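You operate a simulated robot arm through the tools that you are given. There is no shell and no other tool.

You run a simulated robot arm. Do the job below in one go: nothing can be reset, and whatever is moved stays where it is left.

TASK
Set the sheeter and mixer mode dials to HAND, then prove the feed's stop knob: in, main switch off, out.
Fine: the knob alone stops the feed; the other mode dials stay.

The check looks at the end state, three seconds after you hand in, the way a careful person would. Anything else that was tipped, shoved, dropped, spilled or broken makes it a failure.

THE ROBOT
A 7-joint arm with a two-finger parallel gripper, fixed in place. Base frame: the origin is at the foot of the arm, x ahead of it, y to its left, z up. Readings come in mm, rad, newtons and seconds.
Its first joint turns from -2.897 to 2.897 rad. Payload 4.4 kg.
The tool frame sits at the grasp point between the pads (the TCP): z along the fingers, y along the line on which they close. The tips reach 23 mm beyond it. Largest opening 94 mm; finger width 38, thickness 10; the body of the gripper, 54 by 96 mm, starts 39 mm behind the TCP.
Orientation is told as [roll, pitch, yaw] about the base's x, y, z axes, in that order, counted from this pose: with the fingers straight down and closing along the base's y, the tool's x points along the base's -x, its y along +y and its z along -z.

THE INTERFACE
- The arm moves only by the tool step_arm. Its argument "moves" is text: rows parted by semicolons, each of 7 numbers parted by spaces: the shift along the tool's x, y, z in units of 500 mm (1.0 is 500 mm), then the turn, a rotation vector about the tool's x, y, z in units of 180 degrees (1.0 is 180 degrees), then the closure, from 0 (fully open) to 1 (shut). In form: dx dy dz ax ay az grip; .... A call has 1 to 20 rows; each row is the pose to reach, as a shift and turn from the pose commanded when the call began, along the tool's axes at that moment. A call with a number of a shift or a turn outside -1 to 1 is refused whole. A row lasts 0.2 s, in which the tool goes at most 50 mm and 0.15 rad; a call with a longer step from one row to the next is refused whole, and so is a gripper value outside its range. Where a pose cannot be reached the arm comes as near as it can. A force on the tool above 90 N (or 10 N above the force at the start of the call, whichever is more), or a blocked arm, ends the call early, and 0.2 s more pass. The fingers move at their own pace (about 72 mm/s each) and stop on an object; they squeeze with about 30 N. The grip force told is the motor's: it shows also when the fingers shut on nothing. Time passes only in rows, and 0.2 s behind the last, so rows that repeat a pose let the fingers close. The reply holds the time, the measured pose of the TCP, the force on the tool along the base axes, the opening and the grip force, in the units named above and with some noise, with the torque about the TCP (base axes, N m) and any sound that the robot's microphone picked up.
- Cameras (640 x 400 px; columns grow to the right, rows downward): "scene" is fixed at [218.6, 498.1, 1554.1]; the picture's right is [-0.68, -0.73, 0.00], its down [-0.26, 0.24, -0.94] and it looks along [0.69, -0.64, -0.35] (base axes); focal length 274 px, centre (320, 200). "wrist" rides on the gripper at [87, 16, -74] in the tool frame; the picture's right is [-0.18, 0.98, 0.00], its down [-0.58, -0.11, -0.81] and it looks along [-0.79, -0.15, 0.59] (tool axes); focal length 243 px, centre (320, 200). There is no depth. A picture from a camera that has moved, and an enlarged one, comes with that camera's place and axes in the base frame and with its lens.
- snapshot(camera): a new picture of that camera. The clock stands still meanwhile.
- close_up(camera, box): a new picture of the part [left, top, right, bottom] of that camera's present view, enlarged. The clock stands still meanwhile.
- hand_in(): hands the job in; it is judged then, once.

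Places have to be worked out from the pictures, the camera data and where the tool is seen. Open the gripper and draw the arm clear of the work before you hand the job in, unless the task says otherwise.

The tools are called after "Request:" as a command line: name --argument value ..., lists and objects as JSON in quotes. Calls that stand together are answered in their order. step_arm: Moves the arm, as the interface text tells. Its arguments: {"type":"object","properties":{"moves":{"type":"string"}},"required":["moves"]} The other tools are called the same way: snapshot (camera) takes a picture; close_up (camera, box) takes an enlarged picture of a part of a camera's view; hand_in () hands the job in.

At the start:

```text
time_s: 0.0
tcp_pos: [601.2, -317.7, 1596.6]
orientation: [0.0, -0.002, -0.002]
wrist_force: [0.0, 0.3, -0.3]
ft_torque: [0.03, -0.02, 0.01]
gripper_width: 94.0
grasp_force: 0.1
```

scene: 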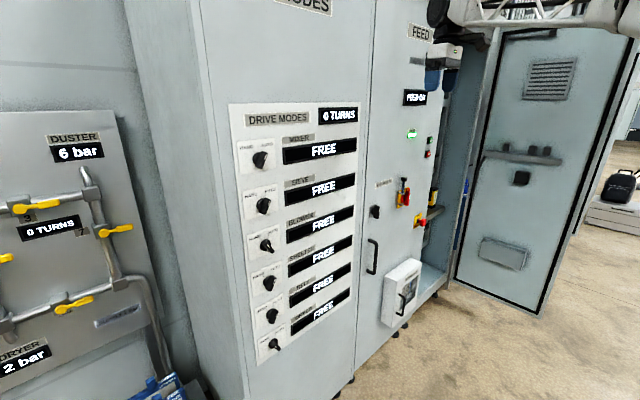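
wrist: 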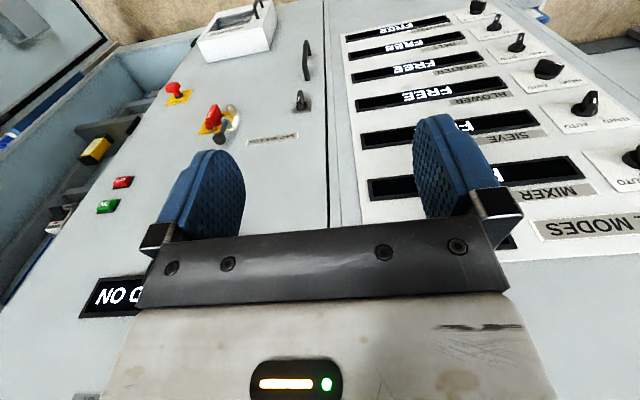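

I'll start by looking closely at the panel in both cameras to read the labels and the controls.

Request:
close_up --camera "scene" --box '[220, 90, 380, 240]'

Request:
close_up --camera "scene" --box '[220, 220, 380, 370]'

Request:
close_up --camera "scene" --box '[360, 10, 480, 130]'

Request:
close_up --camera "scene" --box '[350, 120, 470, 340]'

Request:
close_up --camera "wrist" --box '[80, 60, 340, 240]'

Request:
close_up --camera "wrist" --box '[340, 0, 640, 240]'

```text
2.67 times, centred on (300, 165) of scene
camera zoom: at [218.6, 498.1, 1554.1], right [-0.68, -0.73, 0.0], down [-0.26, 0.24, -0.94], along [0.69, -0.64, -0.35], focal length 731 px, centre (373, 293)
```

zoom: 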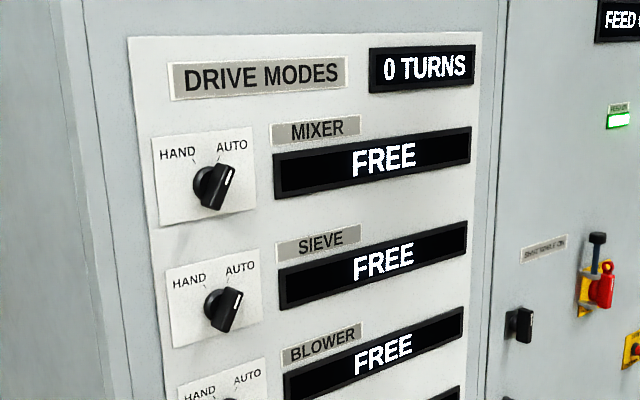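

```text
2.67 times, centred on (300, 295) of scene
camera zoom: at [218.6, 498.1, 1554.1], right [-0.68, -0.73, 0.0], down [-0.26, 0.24, -0.94], along [0.69, -0.64, -0.35], focal length 731 px, centre (373, -53)
```

zoom: 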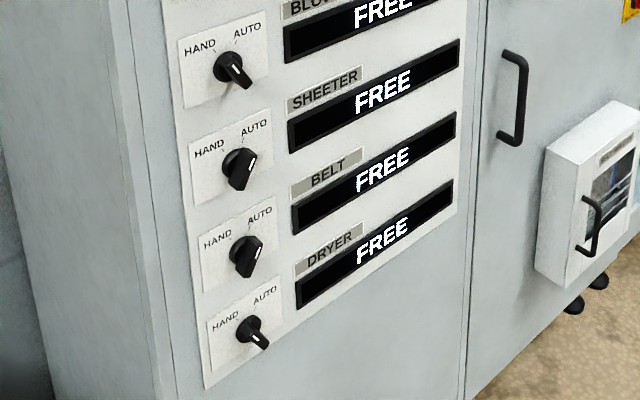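

```text
3.33 times, centred on (420, 70) of scene
camera zoom: at [218.6, 498.1, 1554.1], right [-0.68, -0.73, 0.0], down [-0.26, 0.24, -0.94], along [0.69, -0.64, -0.35], focal length 914 px, centre (-13, 633)
```

zoom: 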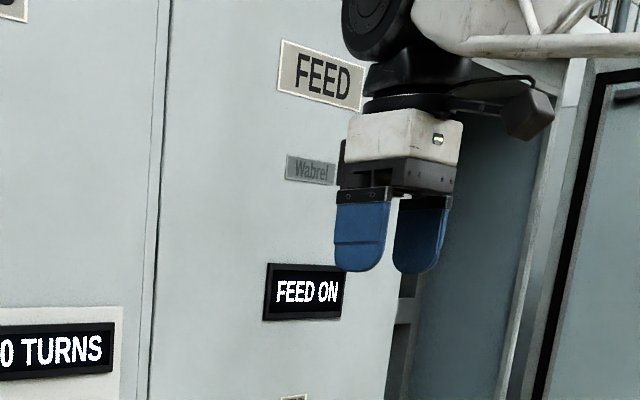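

```text
1.82 times, centred on (410, 230) of scene
camera zoom: at [218.6, 498.1, 1554.1], right [-0.68, -0.73, 0.0], down [-0.26, 0.24, -0.94], along [0.69, -0.64, -0.35], focal length 499 px, centre (156, 146)
```

zoom: 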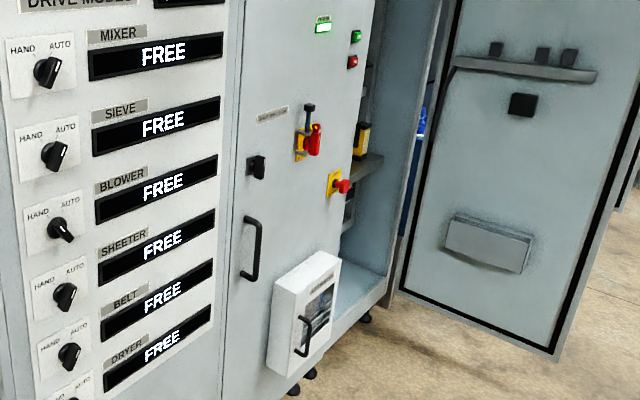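

```text
2.22 times, centred on (210, 150) of wrist
camera zoom: at [514.8, -300.9, 1671.4], right [0.18, 0.98, 0.0], down [0.58, -0.11, 0.81], along [0.79, -0.15, -0.59], focal length 539 px, centre (564, 311)
```

zoom: 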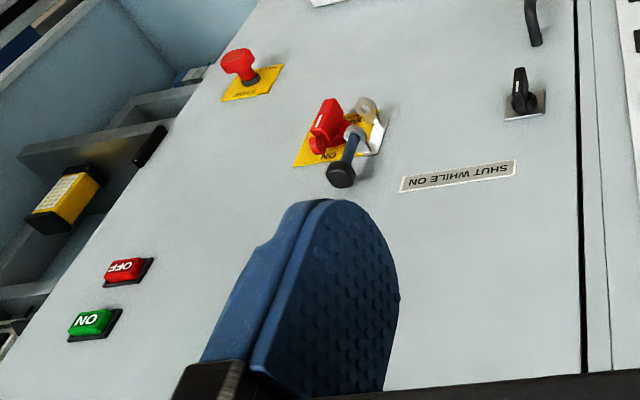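

```text
1.67 times, centred on (490, 120) of wrist
camera zoom: at [514.8, -300.9, 1671.4], right [0.18, 0.98, 0.0], down [0.58, -0.11, 0.81], along [0.79, -0.15, -0.59], focal length 404 px, centre (37, 333)
```

zoom: 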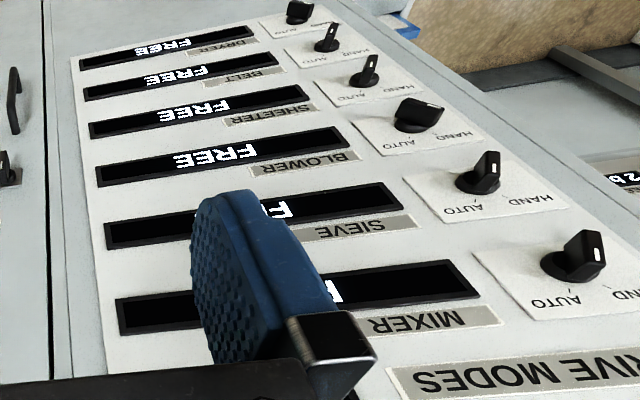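

The panel is a face roughly at x≈870; triangulating puts the mixer dial near (851,126,1400), sheeter (4th dial) near (851,124,1013), main switch near (850,-657,1108) and the stop knob near (828,-817,940). I'll move back and left and tilt the tool a bit forward for a straighter view of the dials.

Request:
step_arm --moves "0.02 0.0713 0.0194 0 -0.0139 0 0; 0.04 0.1427 0.0388 0 -0.0278 0 0; 0.06 0.214 0.0583 0 -0.0417 0 0; 0.08 0.2853 0.0777 0 -0.0556 0 0; 0.1 0.3567 0.0971 0 -0.0694 0 0; 0.12 0.428 0.1165 0 -0.0833 0 0; 0.14 0.4993 0.1359 0 -0.0972 0 0; 0.16 0.5707 0.1553 0 -0.1111 0 0; 0.18 0.642 0.1748 0 -0.125 0 0; 0.2 0.7133 0.1942 0 -0.1389 0 0; 0.22 0.7847 0.2136 0 -0.1528 0 0; 0.242 0.856 0.233 0 -0.1667 0 0; 0.242 0.856 0.233 0 -0.1667 0 0"

Request:
snapshot --camera "wrist"

Request:
snapshot --camera "scene"

```text
time_s: 2.8
tcp_pos: [480.3, 114.5, 1480.4]
orientation: [0.0, -0.524, -0.001]
wrist_force: [0.5, 0.1, -0.5]
ft_torque: [0.01, -0.01, 0.02]
gripper_width: 93.7
grasp_force: 0.0
```

```text
taken
camera wrist: at [367.8, 128.5, 1501.2], right [0.16, 0.98, 0.09], down [0.1, -0.11, 0.99], along [0.98, -0.15, -0.12], focal length 243 px, centre (320, 200)
```

wrist: 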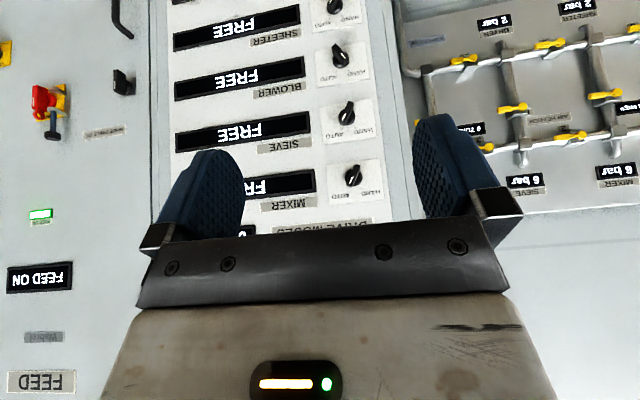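

```text
taken
```

scene: 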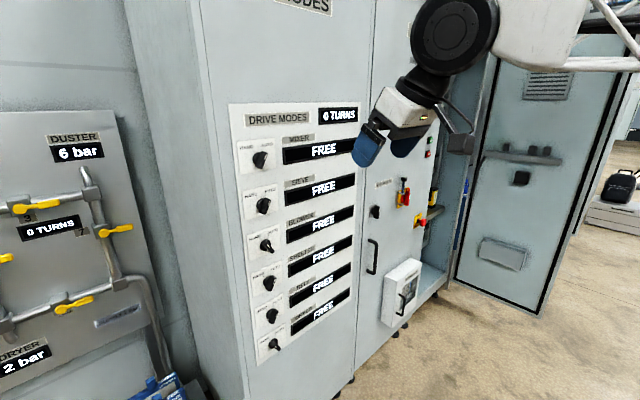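

Good view now. I'll enlarge the dials and the feed door.

Request:
close_up --camera "wrist" --box '[300, 60, 400, 220]'

Request:
close_up --camera "wrist" --box '[310, 0, 390, 60]'

Request:
close_up --camera "wrist" --box '[0, 60, 140, 160]'

Request:
close_up --camera "wrist" --box '[310, 140, 390, 200]'

```text
2.50 times, centred on (350, 140) of wrist
camera zoom: at [367.8, 128.5, 1501.2], right [0.16, 0.98, 0.09], down [0.1, -0.11, 0.99], along [0.98, -0.15, -0.12], focal length 606 px, centre (245, 350)
```

zoom: 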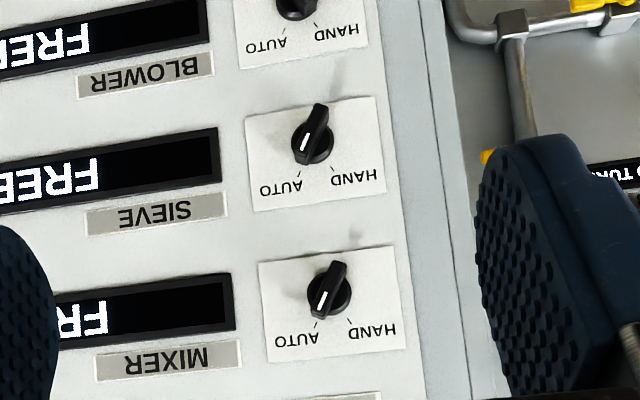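

```text
6.67 times, centred on (350, 30) of wrist
camera zoom: at [367.8, 128.5, 1501.2], right [0.16, 0.98, 0.09], down [0.1, -0.11, 0.99], along [0.98, -0.15, -0.12], focal length 1618 px, centre (120, 1333)
```

zoom: 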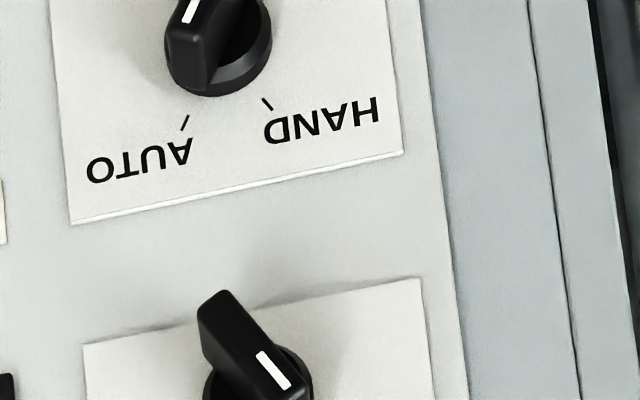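

```text
4.00 times, centred on (70, 110) of wrist
camera zoom: at [367.8, 128.5, 1501.2], right [0.16, 0.98, 0.09], down [0.1, -0.11, 0.99], along [0.98, -0.15, -0.12], focal length 970 px, centre (1320, 560)
```

zoom: 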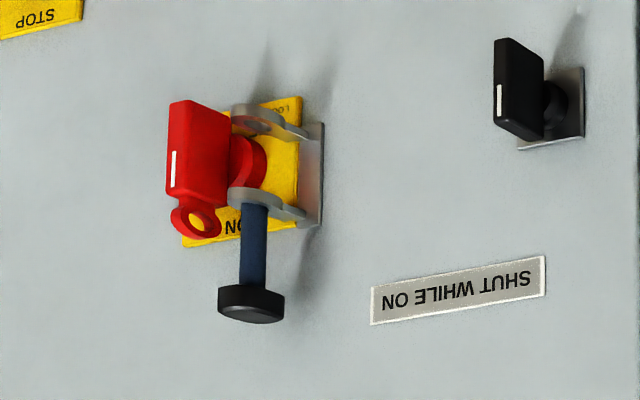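

```text
6.67 times, centred on (350, 170) of wrist
camera zoom: at [367.8, 128.5, 1501.2], right [0.16, 0.98, 0.09], down [0.1, -0.11, 0.99], along [0.98, -0.15, -0.12], focal length 1618 px, centre (120, 400)
```

zoom: 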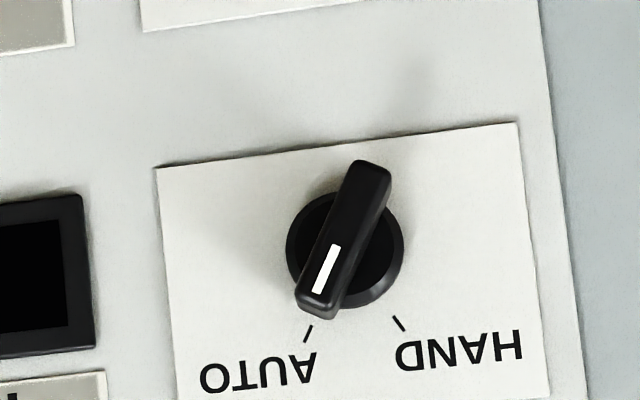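

Mixer and sheeter clearly point at AUTO, blower points at HAND. The main switch has a blue pin with a black head through a bracket beside it, so I'll move the wrist camera over to the feed controls to understand that lock and the stop knob.

Request:
step_arm --moves "0.0113 -0.0843 0.0296 0 0 0 0; 0.0226 -0.1685 0.0591 0 0 0 0; 0.0339 -0.2528 0.0887 0 0 0 0; 0.0453 -0.337 0.1183 0 0 0 0; 0.0566 -0.4213 0.1478 0 0 0 0; 0.0679 -0.5055 0.1774 0 0 0 0; 0.0792 -0.5898 0.2069 0 0 0 0; 0.0905 -0.674 0.2365 0 0 0 0"

Request:
step_arm --moves "0.0113 -0.0843 0.0296 0 0 0 0; 0.0226 -0.1685 0.0591 0 0 0 0; 0.0339 -0.2528 0.0887 0 0 0 0; 0.0453 -0.337 0.1183 0 0 0 0; 0.0566 -0.4213 0.1478 0 0 0 0; 0.0679 -0.5055 0.1774 0 0 0 0; 0.0792 -0.5898 0.2069 0 0 0 0; 0.0905 -0.674 0.2365 0 0 0 0"

Request:
snapshot --camera "wrist"

Request:
snapshot --camera "scene"

```text
time_s: 4.6
tcp_pos: [499.1, -226.3, 1355.2]
orientation: [0.001, -0.523, 0.0]
wrist_force: [-0.8, 0.2, -0.4]
ft_torque: [0.0, 0.01, 0.02]
gripper_width: 94.1
grasp_force: 0.0
```

```text
time_s: 5.8
tcp_pos: [568.0, -344.6, 1296.3]
orientation: [-0.029, -0.545, 0.174]
wrist_force: [-0.6, 1.3, -0.6]
ft_torque: [-0.01, 0.02, -0.01]
gripper_width: 93.9
grasp_force: 0.0
stopped in row 6: the arm was blocked; the commanded pose is now the measured one
```

```text
taken
camera wrist: at [454.3, -346.0, 1315.5], right [0.0, 1.0, 0.07], down [0.09, -0.07, 0.99], along [1.0, 0.01, -0.09], focal length 243 px, centre (320, 200)
```

wrist: 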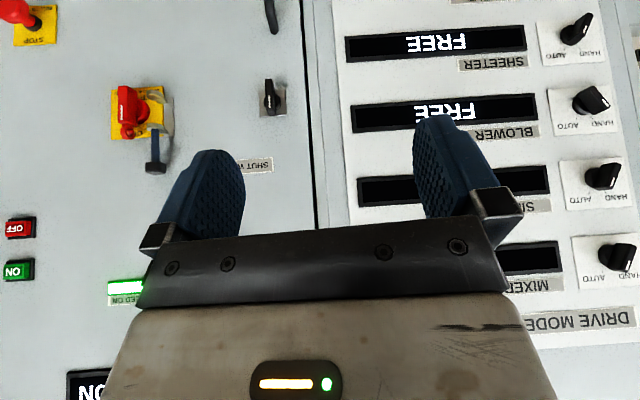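

```text
taken
```

scene: 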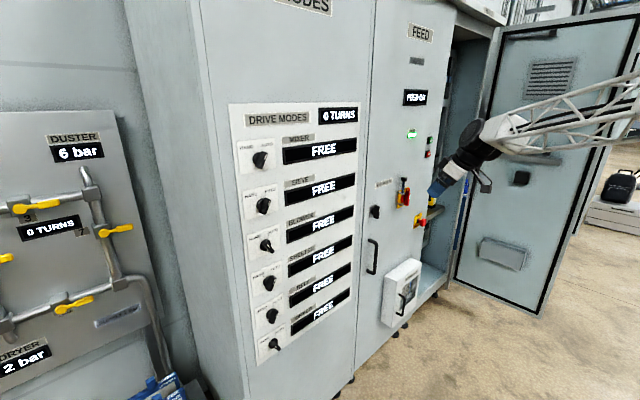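

The arm was blocked with the yaw dragged off, probably a wrist/joint limit when keeping the tool square while going far right. I'll turn the tool to point outward along the arm's own direction (negative yaw) in place and see whether that frees it.

Request:
step_arm --moves "0 0 0 0.0185 0 0.0306 0; 0 0 0 0.037 0 0.0611 0; 0 0 0 0.0555 0 0.0917 0; 0 0 0 0.074 0 0.1223 0; 0 0 0 0.0925 0 0.1528 0; 0 0 0 0.111 0 0.1834 0; 0 0 0 0.111 0 0.1834 0"

Request:
snapshot --camera "scene"

```text
time_s: 7.4
tcp_pos: [566.7, -344.7, 1297.4]
orientation: [-0.021, -0.562, -0.506]
wrist_force: [0.6, -0.2, -0.1]
ft_torque: [0.01, 0.04, 0.01]
gripper_width: 93.8
grasp_force: 0.1
```

```text
taken
```

scene: 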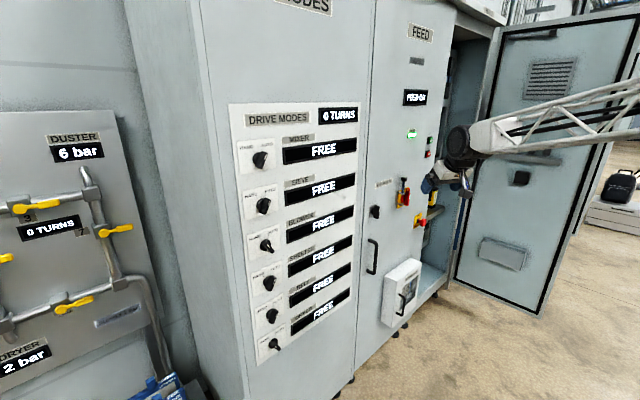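

That worked, so I'll continue to the right with more outward yaw to bring the wrist camera in front of the feed controls.

Request:
step_arm --moves "-0.0175 -0.0627 0.0374 0.0071 0 0.0112 0; -0.035 -0.1253 0.0748 0.0141 0 0.0224 0; -0.0525 -0.188 0.1122 0.0212 0 0.0337 0; -0.07 -0.2507 0.1496 0.0283 0 0.0449 0; -0.0875 -0.3133 0.187 0.0353 0 0.0561 0; -0.105 -0.376 0.2244 0.0424 0 0.0673 0; -0.105 -0.376 0.2244 0.0424 0 0.0673 0"

Request:
snapshot --camera "wrist"

Request:
snapshot --camera "scene"

```text
time_s: 9.0
tcp_pos: [564.3, -561.0, 1233.9]
orientation: [-0.02, -0.566, -0.757]
wrist_force: [0.0, 0.3, 0.2]
ft_torque: [0.03, 0.01, 0.0]
gripper_width: 93.7
grasp_force: 0.0
```

```text
taken
camera wrist: at [494.2, -471.9, 1250.6], right [0.8, 0.6, 0.08], down [-0.02, -0.11, 0.99], along [0.61, -0.79, -0.07], focal length 243 px, centre (320, 200)
```

wrist: 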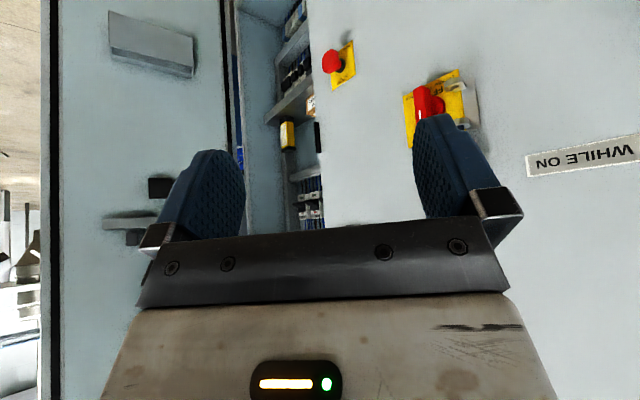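

```text
taken
```

scene: 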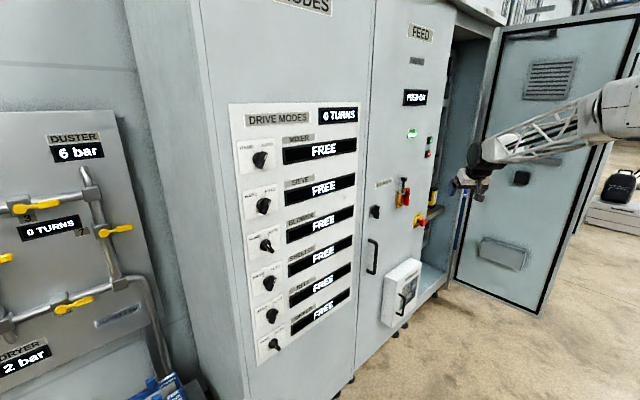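

Reach is fine this way. I'll enlarge the stop knob and main switch.

Request:
close_up --camera "wrist" --box '[300, 20, 380, 100]'

Request:
close_up --camera "wrist" --box '[380, 50, 500, 160]'

Request:
close_up --camera "scene" --box '[380, 165, 440, 235]'

```text
5.00 times, centred on (340, 60) of wrist
camera zoom: at [494.2, -471.9, 1250.6], right [0.8, 0.6, 0.08], down [-0.02, -0.11, 0.99], along [0.61, -0.79, -0.07], focal length 1213 px, centre (220, 900)
```

zoom: 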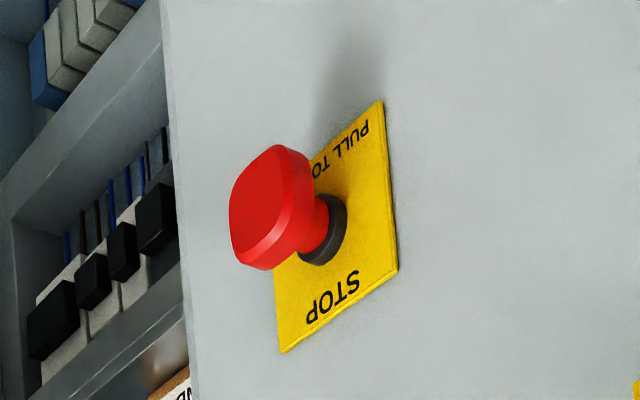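

```text
3.64 times, centred on (440, 105) of wrist
camera zoom: at [494.2, -471.9, 1250.6], right [0.8, 0.6, 0.08], down [-0.02, -0.11, 0.99], along [0.61, -0.79, -0.07], focal length 882 px, centre (-116, 546)
```

zoom: 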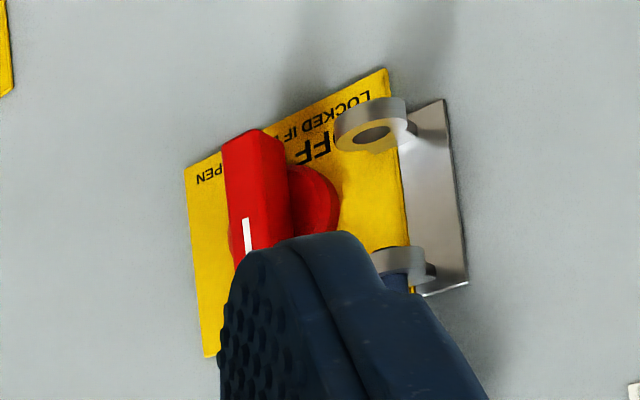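

```text
5.71 times, centred on (410, 200) of scene
camera zoom: at [218.6, 498.1, 1554.1], right [-0.68, -0.73, 0.0], down [-0.26, 0.24, -0.94], along [0.69, -0.64, -0.35], focal length 1567 px, centre (-194, 200)
```

zoom: 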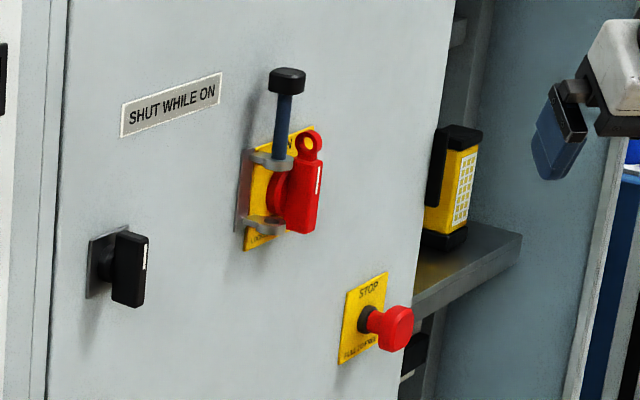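

The stop knob is a pull-to-release mushroom; the switch plate reads ON at top, OFF at lower left, with the lockout pin parked only in the upper lug, so I must not touch that pin. Dials come first: I'll swing back left and turn the tool to face the panel squarely (tool z along +x).

Request:
step_arm --moves "0.0329 0.0623 -0.034 -0.0188 -0.0255 -0.0098 0; 0.0658 0.1245 -0.0679 -0.0376 -0.0509 -0.0197 0; 0.0987 0.1868 -0.1019 -0.0565 -0.0764 -0.0295 0; 0.1316 0.2491 -0.1358 -0.0753 -0.1018 -0.0393 0; 0.1645 0.3113 -0.1698 -0.0941 -0.1273 -0.0492 0; 0.1974 0.3736 -0.2037 -0.1129 -0.1528 -0.059 0; 0.2303 0.4359 -0.2377 -0.1317 -0.1782 -0.0688 0; 0.2632 0.4981 -0.2716 -0.1505 -0.2037 -0.0787 0; 0.2961 0.5604 -0.3056 -0.1694 -0.2291 -0.0885 0; 0.329 0.6227 -0.3395 -0.1882 -0.2546 -0.0983 0; 0.3619 0.6849 -0.3735 -0.207 -0.28 -0.1082 0; 0.3948 0.7472 -0.4074 -0.2258 -0.3055 -0.118 0; 0.3948 0.7472 -0.4074 -0.2258 -0.3055 -0.118 0"

Request:
snapshot --camera "wrist"

Request:
snapshot --camera "scene"

```text
time_s: 11.8
tcp_pos: [627.8, -97.9, 1294.4]
orientation: [-1.965, -1.568, 1.967]
wrist_force: [-0.1, -0.4, 0.1]
ft_torque: [-0.01, -0.03, -0.03]
gripper_width: 94.0
grasp_force: 0.1
```

```text
taken
camera wrist: at [552.5, -82.1, 1207.8], right [0.0, 0.98, 0.18], down [-0.81, -0.11, 0.58], along [0.59, -0.15, 0.79], focal length 243 px, centre (320, 200)
```

wrist: 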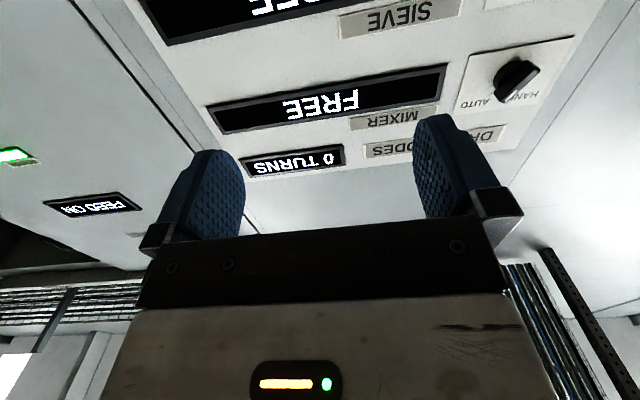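

```text
taken
```

scene: 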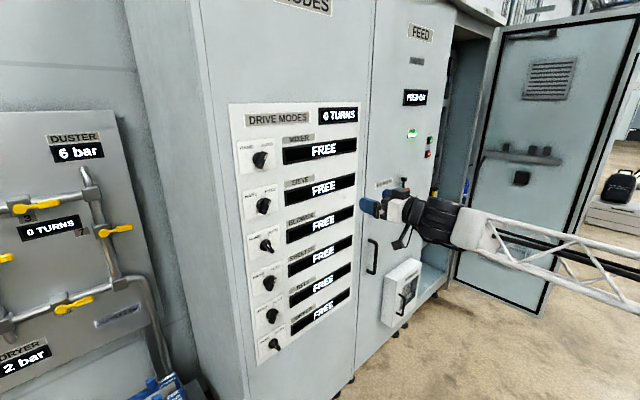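

Tool is now square to the panel (628,-98,1294). I'll go to a hover 110 mm in front of the mixer dial, rolled +30° so the fingers straddle its AUTO-pointing bar, and check alignment.

Request:
step_arm --moves "-0.0303 0.0643 0.032 0 0 0.0238 0; -0.0606 0.1286 0.064 0 0 0.0476 0; -0.0909 0.1929 0.096 0 0 0.0714 0; -0.1211 0.2571 0.128 0 0 0.0952 0; -0.1514 0.3214 0.16 0 0 0.119 0; -0.1817 0.3857 0.192 0 0 0.1429 0; -0.212 0.45 0.224 0 0 0.1667 0; -0.212 0.45 0.224 0 0 0.1667 0"

Request:
snapshot --camera "wrist"

Request:
close_up --camera "scene" --box '[220, 110, 380, 210]'

```text
time_s: 13.6
tcp_pos: [735.1, 127.4, 1400.1]
orientation: [1.573, -1.049, -1.571]
wrist_force: [0.1, -0.2, -0.2]
ft_torque: [0.02, -0.03, -0.03]
gripper_width: 93.9
grasp_force: 0.1
out of reach, approached as far as the arm can: row 4, 5
```

```text
taken
camera wrist: at [661.2, 183.3, 1332.7], right [0.0, 0.76, 0.65], down [-0.81, -0.39, 0.45], along [0.59, -0.52, 0.61], focal length 243 px, centre (320, 200)
```

wrist: 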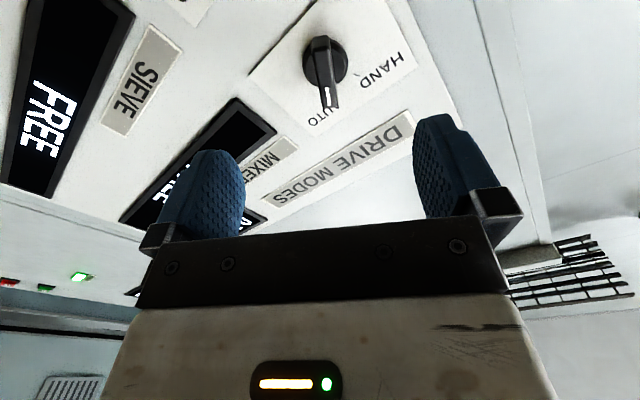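

```text
4.00 times, centred on (300, 160) of scene
camera zoom: at [218.6, 498.1, 1554.1], right [-0.68, -0.73, 0.0], down [-0.26, 0.24, -0.94], along [0.69, -0.64, -0.35], focal length 1097 px, centre (400, 360)
```

zoom: 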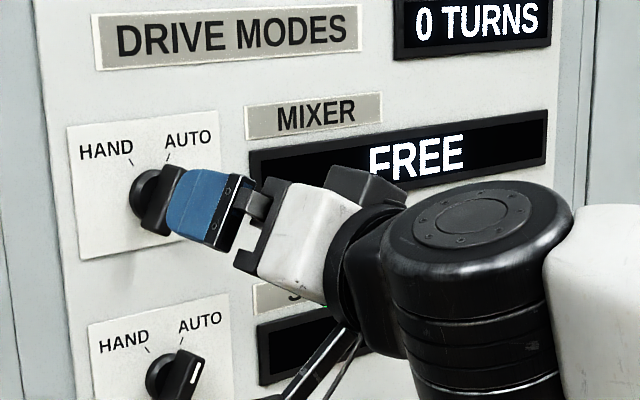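

Hover is good and the bar looks aligned with the fingers. I'll enlarge the dial in the wrist view to measure its centre and angle.

Request:
close_up --camera "wrist" --box '[270, 10, 390, 130]'

```text
3.33 times, centred on (330, 70) of wrist
camera zoom: at [661.2, 183.3, 1332.7], right [0.0, 0.76, 0.65], down [-0.81, -0.39, 0.45], along [0.59, -0.52, 0.61], focal length 809 px, centre (287, 633)
```

zoom: 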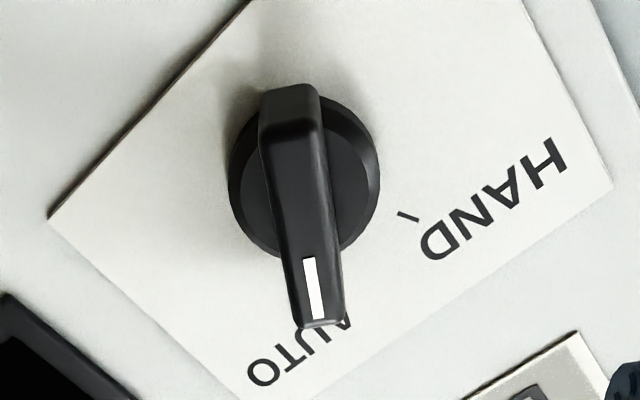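

The dial centre is about 4 mm "up" and 3 mm to the side of the tool axis. I'll correct that and come 55 mm closer, then re-measure for depth.

Request:
step_arm --moves "-0.004 0.0035 0.055 0 0 0 0; -0.0076 0.0068 0.11 0 0 0 0; -0.0076 0.0068 0.11 0 0 0 0"

Request:
snapshot --camera "wrist"

Request:
close_up --camera "wrist" --box '[240, 20, 420, 160]'

Request:
close_up --camera "scene" --box '[230, 130, 300, 190]'

```text
time_s: 14.4
tcp_pos: [792.5, 126.8, 1403.7]
orientation: [1.571, -1.05, -1.571]
wrist_force: [-0.4, 0.0, -0.5]
ft_torque: [-0.03, 0.01, 0.03]
gripper_width: 94.1
grasp_force: 0.1
```

```text
taken
camera wrist: at [718.2, 184.1, 1337.0], right [0.0, 0.76, 0.65], down [-0.81, -0.39, 0.45], along [0.59, -0.52, 0.61], focal length 243 px, centre (320, 200)
```

wrist: 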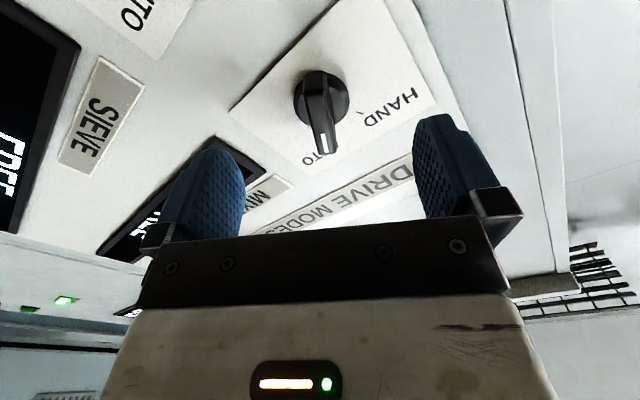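

```text
2.86 times, centred on (330, 90) of wrist
camera zoom: at [718.2, 184.1, 1337.0], right [0.0, 0.76, 0.65], down [-0.81, -0.39, 0.45], along [0.59, -0.52, 0.61], focal length 693 px, centre (291, 514)
```

zoom: 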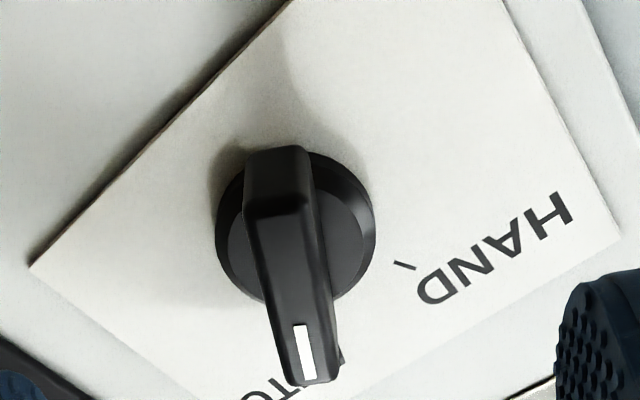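

```text
6.67 times, centred on (265, 160) of scene
camera zoom: at [218.6, 498.1, 1554.1], right [-0.68, -0.73, 0.0], down [-0.26, 0.24, -0.94], along [0.69, -0.64, -0.35], focal length 1828 px, centre (687, 467)
```

zoom: 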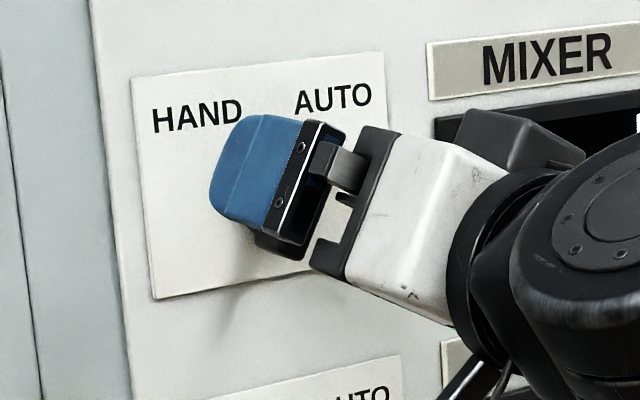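

Depth now: handle front at x≈842, ring face ≈866, centre ~3 mm further along the tool's −x. I'll advance so the fingertips reach x≈860 around the bar and close.

Request:
step_arm --moves "-0.0022 0.0003 0.03 0 0 0 0; -0.0044 0.0006 0.06 0 0 0 0; -0.0066 0.001 0.089 0 0 0 0; -0.0066 0.001 0.089 0 0 0 0"

Request:
snapshot --camera "wrist"

Request:
close_up --camera "scene" --box '[230, 130, 300, 190]'

```text
time_s: 15.4
tcp_pos: [837.1, 127.3, 1406.8]
orientation: [1.575, -1.048, -1.571]
wrist_force: [-0.4, -0.1, 0.3]
ft_torque: [0.02, -0.01, 0.01]
gripper_width: 94.0
grasp_force: 0.0
```

```text
taken
camera wrist: at [762.4, 183.2, 1340.9], right [0.0, 0.76, 0.65], down [-0.81, -0.39, 0.45], along [0.59, -0.52, 0.61], focal length 243 px, centre (320, 200)
```

wrist: 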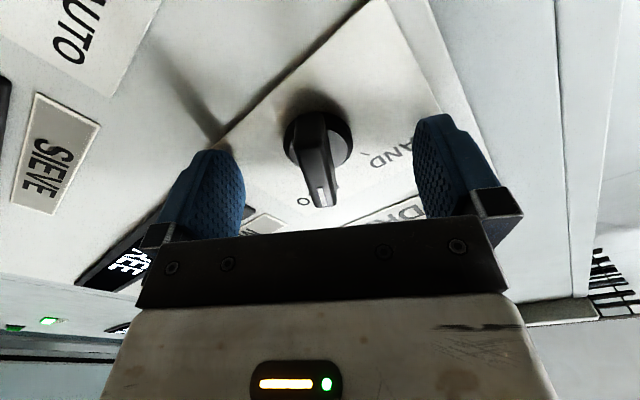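

```text
6.67 times, centred on (265, 160) of scene
camera zoom: at [218.6, 498.1, 1554.1], right [-0.68, -0.73, 0.0], down [-0.26, 0.24, -0.94], along [0.69, -0.64, -0.35], focal length 1828 px, centre (687, 467)
```

zoom: 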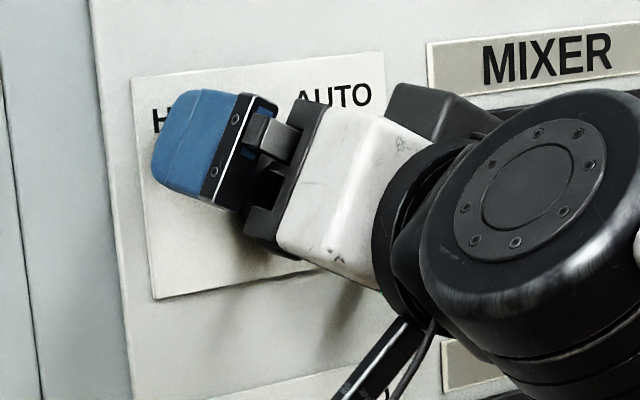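

Fingers straddle the bar symmetrically with no contact. Closing now.

Request:
step_arm --moves "0 0 0 0 0 0 1; 0 0 0 0 0 0 1; 0 0 0 0 0 0 1; 0 0 0 0 0 0 1; 0 0 0 0 0 0 1"

Request:
snapshot --camera "wrist"

```text
time_s: 16.6
tcp_pos: [836.5, 126.4, 1406.9]
orientation: [1.572, -1.049, -1.569]
wrist_force: [-1.8, -7.3, -2.9]
ft_torque: [-0.02, 0.04, -0.34]
gripper_width: 35.7
grasp_force: 45.3
```

```text
taken
camera wrist: at [762.3, 183.0, 1340.7], right [0.0, 0.76, 0.65], down [-0.81, -0.39, 0.45], along [0.59, -0.52, 0.61], focal length 243 px, centre (320, 200)
```

wrist: 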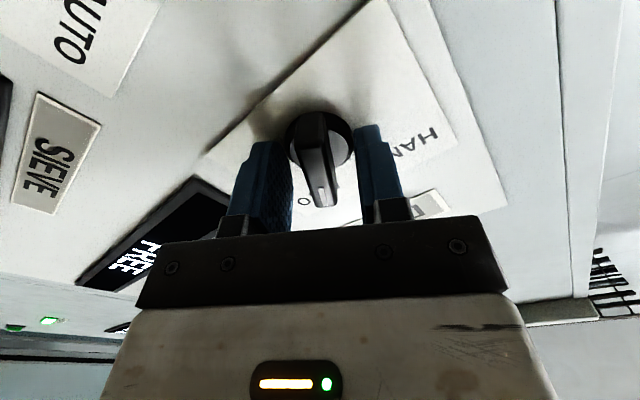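

The fingers stopped at 35.7 mm, which is the round base ring, so the tips are too deep. I'll open, back off 9 mm, and close again on the bar alone.

Request:
step_arm --moves "0 0 0 0 0 0 0.4; 0 0 0 0 0 0 0.4; 0 0 -0.018 0 0 0 0.4; 0 0 -0.018 0 0 0 0.4; 0 0 -0.018 0 0 0 1; 0 0 -0.018 0 0 0 1; 0 0 -0.018 0 0 0 1; 0 0 -0.018 0 0 0 1; 0 0 -0.018 0 0 0 1"

Request:
snapshot --camera "wrist"

Request:
close_up --camera "wrist" --box '[220, 90, 420, 230]'

```text
time_s: 18.6
tcp_pos: [826.0, 127.0, 1407.1]
orientation: [1.572, -1.049, -1.571]
wrist_force: [-9.7, -15.5, -7.9]
ft_torque: [-0.03, -0.06, -0.43]
gripper_width: 12.8
grasp_force: 45.1
```

```text
taken
camera wrist: at [752.8, 182.9, 1340.8], right [0.0, 0.76, 0.65], down [-0.81, -0.39, 0.45], along [0.59, -0.52, 0.61], focal length 243 px, centre (320, 200)
```

wrist: 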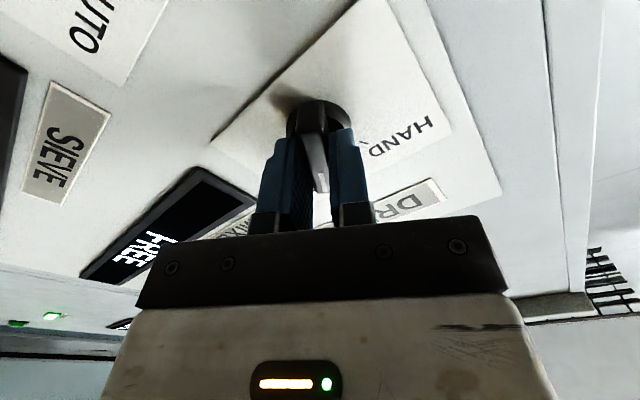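

```text
2.86 times, centred on (320, 160) of wrist
camera zoom: at [752.8, 182.9, 1340.8], right [0.0, 0.76, 0.65], down [-0.81, -0.39, 0.45], along [0.59, -0.52, 0.61], focal length 693 px, centre (320, 314)
```

zoom: 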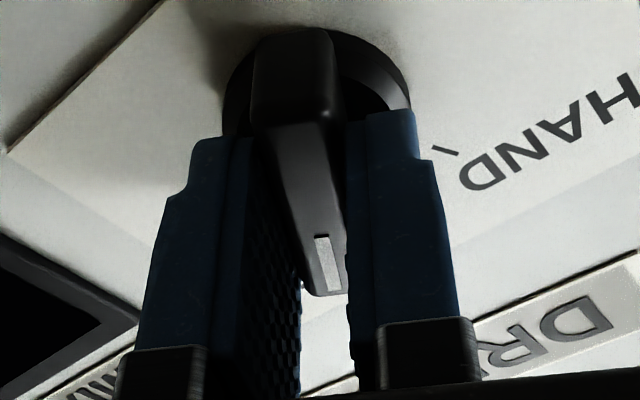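

Now the pads hold the bar itself (12.8 mm). I'll turn it 60° counter-clockwise (tool z −60°) to HAND.

Request:
step_arm --moves "0 0 0 0 0 -0.0417 1; 0 0 0 0 0 -0.0833 1; 0 0 0 0 0 -0.125 1; 0 0 0 0 0 -0.1667 1; 0 0 0 0 0 -0.2083 1; 0 0 0 0 0 -0.25 1; 0 0 0 0 0 -0.2917 1; 0 0 0 0 0 -0.3333 1; 0 0 0 0 0 -0.3333 1"

Request:
snapshot --camera "wrist"

Request:
close_up --camera "scene" --box '[220, 100, 380, 200]'

```text
time_s: 20.6
tcp_pos: [827.6, 128.5, 1405.6]
orientation: [-1.569, -1.045, 1.575]
wrist_force: [-19.9, 85.0, -6.1]
ft_torque: [0.31, 0.02, 1.18]
gripper_width: 13.1
grasp_force: 45.5
```

```text
taken
camera wrist: at [753.5, 98.3, 1324.1], right [0.0, 0.94, -0.34], down [-0.81, 0.2, 0.56], along [0.59, 0.27, 0.76], focal length 243 px, centre (320, 200)
```

wrist: 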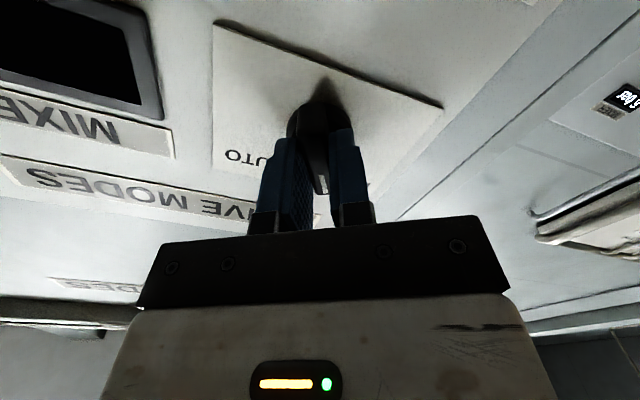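

```text
4.00 times, centred on (300, 150) of scene
camera zoom: at [218.6, 498.1, 1554.1], right [-0.68, -0.73, 0.0], down [-0.26, 0.24, -0.94], along [0.69, -0.64, -0.35], focal length 1097 px, centre (400, 400)
```

zoom: 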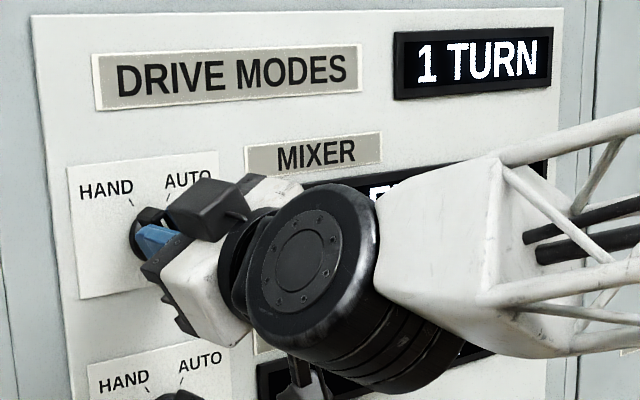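

The counter shows 1 TURN. There's a sideways load of 85 N from slight off-centre, so I'll open the fingers right away and back straight out.

Request:
step_arm --moves "0 0 0 0 0 -0.3333 0.5; 0 0 0 0 0 0 0.3; 0 0 0 0 0 0 0.3"

```text
refused: row 1 steps farther than a row can; nothing moved
```

That row wrongly repeated the turn and was refused; I'll send just the opening in place, then retreat.

Request:
step_arm --moves "0 0 0 0 0 0 0.3; 0 0 0 0 0 0 0.3; 0 0 0 0 0 0 0.3"

Request:
snapshot --camera "wrist"

```text
time_s: 21.4
tcp_pos: [827.8, 126.3, 1408.4]
orientation: [-1.572, -1.045, 1.573]
wrist_force: [0.7, 0.3, -0.1]
ft_torque: [-0.02, -0.02, -0.01]
gripper_width: 65.8
grasp_force: 0.1
```

```text
taken
camera wrist: at [753.8, 95.6, 1324.7], right [0.0, 0.94, -0.33], down [-0.81, 0.2, 0.56], along [0.59, 0.27, 0.76], focal length 243 px, centre (320, 200)
```

wrist: 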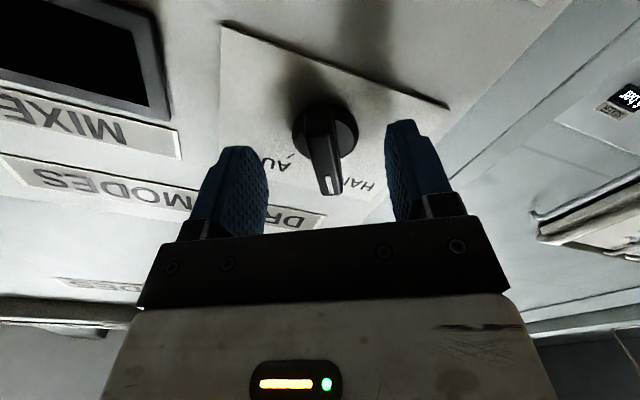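

Contact is released. I'll back straight out and look at the dial from the scene and wrist cameras.

Request:
step_arm --moves "0 0 -0.08 0 0 0 0; 0 0 -0.16 0 0 0 0; 0 0 -0.24 0 0 0 0; 0 0 -0.24 0 0 0 0"

Request:
snapshot --camera "wrist"

Request:
snapshot --camera "scene"

Request:
close_up --camera "scene" --box '[225, 100, 305, 200]'

```text
time_s: 22.4
tcp_pos: [707.4, 125.7, 1406.1]
orientation: [-1.572, -1.044, 1.571]
wrist_force: [0.0, 0.0, 0.4]
ft_torque: [-0.02, 0.0, 0.02]
gripper_width: 94.0
grasp_force: 0.0
```

```text
taken
camera wrist: at [632.9, 95.2, 1323.6], right [0.0, 0.94, -0.33], down [-0.81, 0.2, 0.56], along [0.59, 0.27, 0.76], focal length 243 px, centre (320, 200)
```

wrist: 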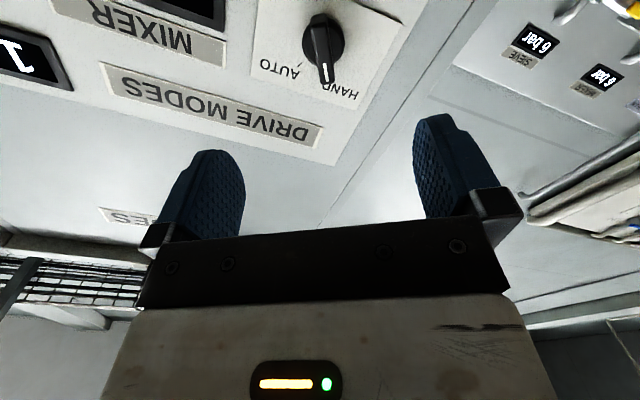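

```text
taken
```

scene: 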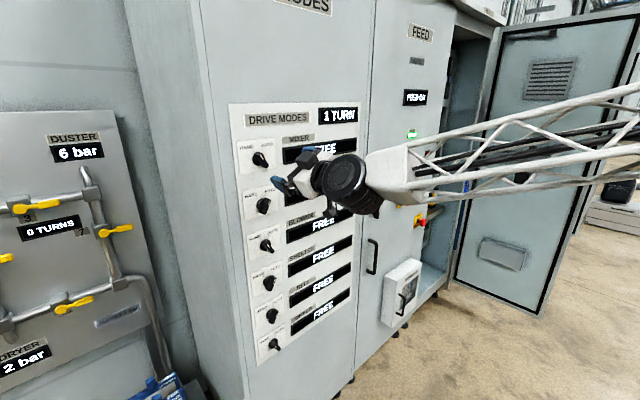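

```text
4.00 times, centred on (265, 150) of scene
camera zoom: at [218.6, 498.1, 1554.1], right [-0.68, -0.73, 0.0], down [-0.26, 0.24, -0.94], along [0.69, -0.64, -0.35], focal length 1097 px, centre (540, 400)
```

zoom: 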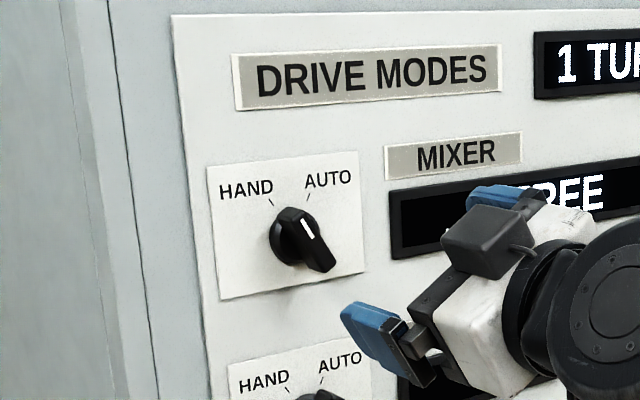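

Mixer now reads HAND and only one turn is counted. Next I'll move down to the sheeter (4th) dial's hover at about (735,128,1016), rolling back to +30°.

Request:
step_arm --moves "0.0673 0.0394 0.0056 0 0 0.0333 0; 0.1346 0.0788 0.0112 0 0 0.0667 0; 0.2019 0.1182 0.0168 0 0 0.1 0; 0.2692 0.1576 0.0224 0 0 0.1333 0; 0.3365 0.197 0.028 0 0 0.1667 0; 0.4038 0.2364 0.0336 0 0 0.2 0; 0.4711 0.2758 0.0392 0 0 0.2333 0; 0.5384 0.3152 0.0448 0 0 0.2667 0; 0.6057 0.3546 0.0504 0 0 0.3 0; 0.673 0.394 0.056 0 0 0.3333 0; 0.673 0.394 0.056 0 0 0.3333 0"

Request:
snapshot --camera "wrist"

Request:
snapshot --camera "scene"

```text
time_s: 24.8
tcp_pos: [735.4, 129.4, 1017.8]
orientation: [1.574, -1.047, -1.572]
wrist_force: [0.1, 0.2, 0.5]
ft_torque: [0.0, 0.0, -0.02]
gripper_width: 94.2
grasp_force: 0.0
```

```text
taken
camera wrist: at [662.3, 186.2, 951.4], right [0.0, 0.76, 0.65], down [-0.81, -0.39, 0.45], along [0.59, -0.52, 0.61], focal length 243 px, centre (320, 200)
```

wrist: 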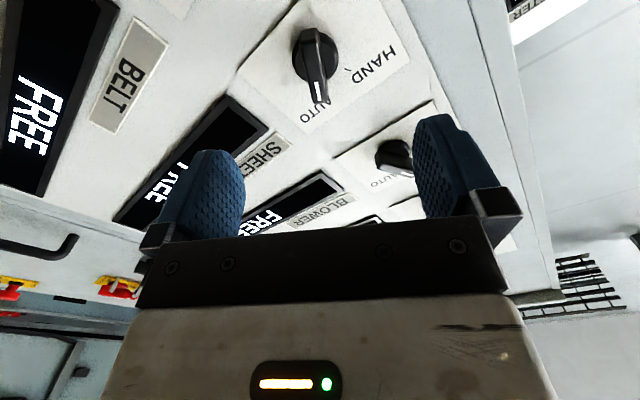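

```text
taken
```

scene: 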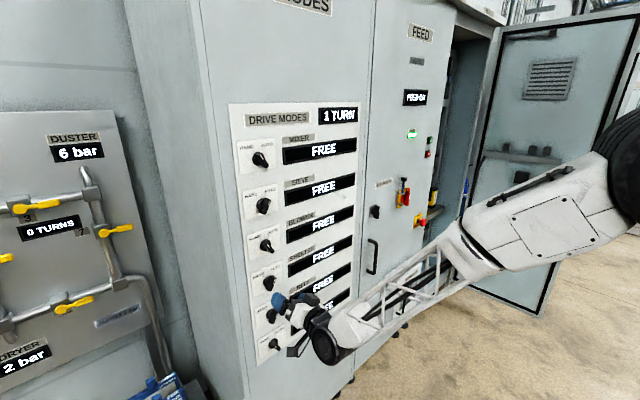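

The dial ahead sits beside the SHEETER label and display, with BLOWER (at HAND) above it, so it's the right one. I'll enlarge to measure its centre.

Request:
close_up --camera "wrist" --box '[270, 10, 390, 130]'

```text
3.33 times, centred on (330, 70) of wrist
camera zoom: at [662.3, 186.2, 951.4], right [0.0, 0.76, 0.65], down [-0.81, -0.39, 0.45], along [0.59, -0.52, 0.61], focal length 809 px, centre (287, 633)
```

zoom: 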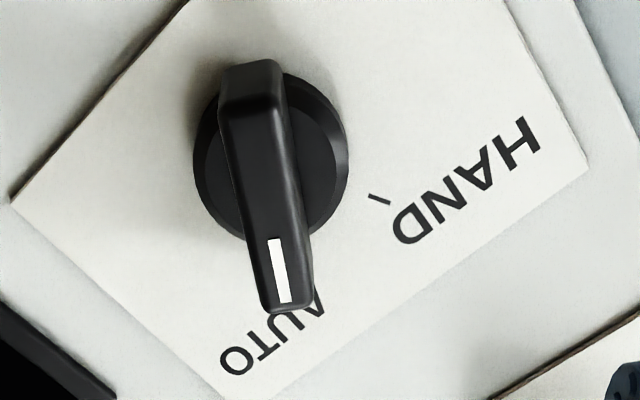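

The sheeter dial centre works out at about (y 128, z 1012.5). I'll correct sideways and advance to the same grip depth as the mixer (TCP x≈827), staying open.

Request:
step_arm --moves "0.0039 -0.0038 0.06 0 0 0 0; 0.0078 -0.0077 0.12 0 0 0 0; 0.0078 -0.0077 0.182 0 0 0 0; 0.0078 -0.0077 0.182 0 0 0 0"

Request:
snapshot --camera "wrist"

Request:
close_up --camera "wrist" --box '[240, 80, 400, 220]'

```text
time_s: 25.8
tcp_pos: [826.8, 127.0, 1011.9]
orientation: [1.57, -1.048, -1.57]
wrist_force: [-0.6, 0.4, -0.1]
ft_torque: [-0.01, -0.04, -0.01]
gripper_width: 94.3
grasp_force: 0.0
```

```text
taken
camera wrist: at [752.5, 183.5, 944.3], right [0.0, 0.76, 0.65], down [-0.81, -0.39, 0.45], along [0.59, -0.52, 0.61], focal length 243 px, centre (320, 200)
```

wrist: 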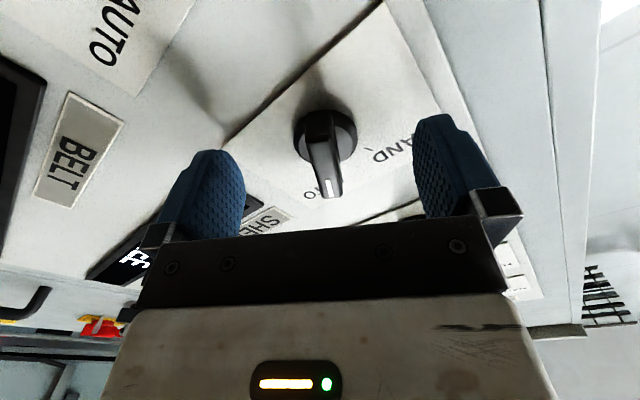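

```text
2.86 times, centred on (320, 150) of wrist
camera zoom: at [752.5, 183.5, 944.3], right [0.0, 0.76, 0.65], down [-0.81, -0.39, 0.45], along [0.59, -0.52, 0.61], focal length 693 px, centre (320, 343)
```

zoom: 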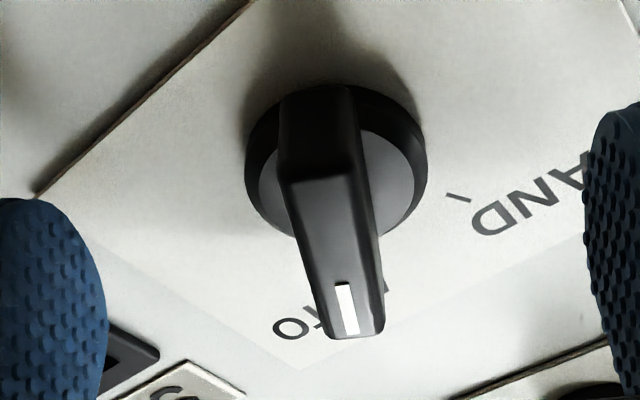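

Relative to the good mixer grip, the dial is about 3 mm along tool −x and 3.3 mm along tool +y. I'll shift by that and close.

Request:
step_arm --moves "-0.006 0.0066 0 0 0 0 0; -0.006 0.0066 0 0 0 0 0.5; -0.006 0.0066 0 0 0 0 1; -0.006 0.0066 0 0 0 0 1; -0.006 0.0066 0 0 0 0 1; -0.006 0.0066 0 0 0 0 1; -0.006 0.0066 0 0 0 0 1"

Request:
close_up --camera "wrist" --box '[220, 80, 420, 240]'

```text
time_s: 27.4
tcp_pos: [827.1, 127.8, 1015.9]
orientation: [1.572, -1.048, -1.572]
wrist_force: [2.9, -25.5, -6.4]
ft_torque: [0.01, -0.41, -0.73]
gripper_width: 13.0
grasp_force: 44.9
```

```text
2.50 times, centred on (320, 160) of wrist
camera zoom: at [752.3, 184.4, 948.4], right [0.0, 0.76, 0.65], down [-0.81, -0.38, 0.45], along [0.59, -0.52, 0.61], focal length 606 px, centre (320, 300)
```

zoom: 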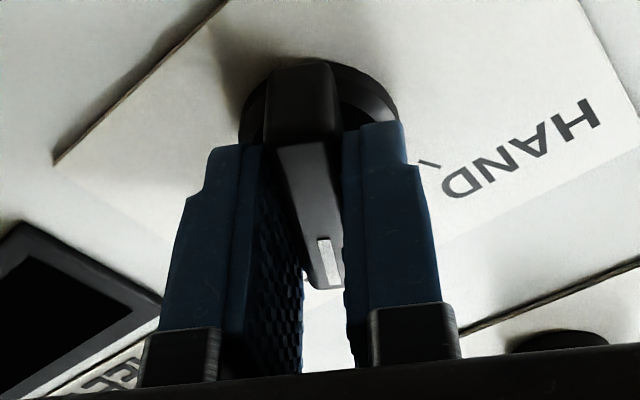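

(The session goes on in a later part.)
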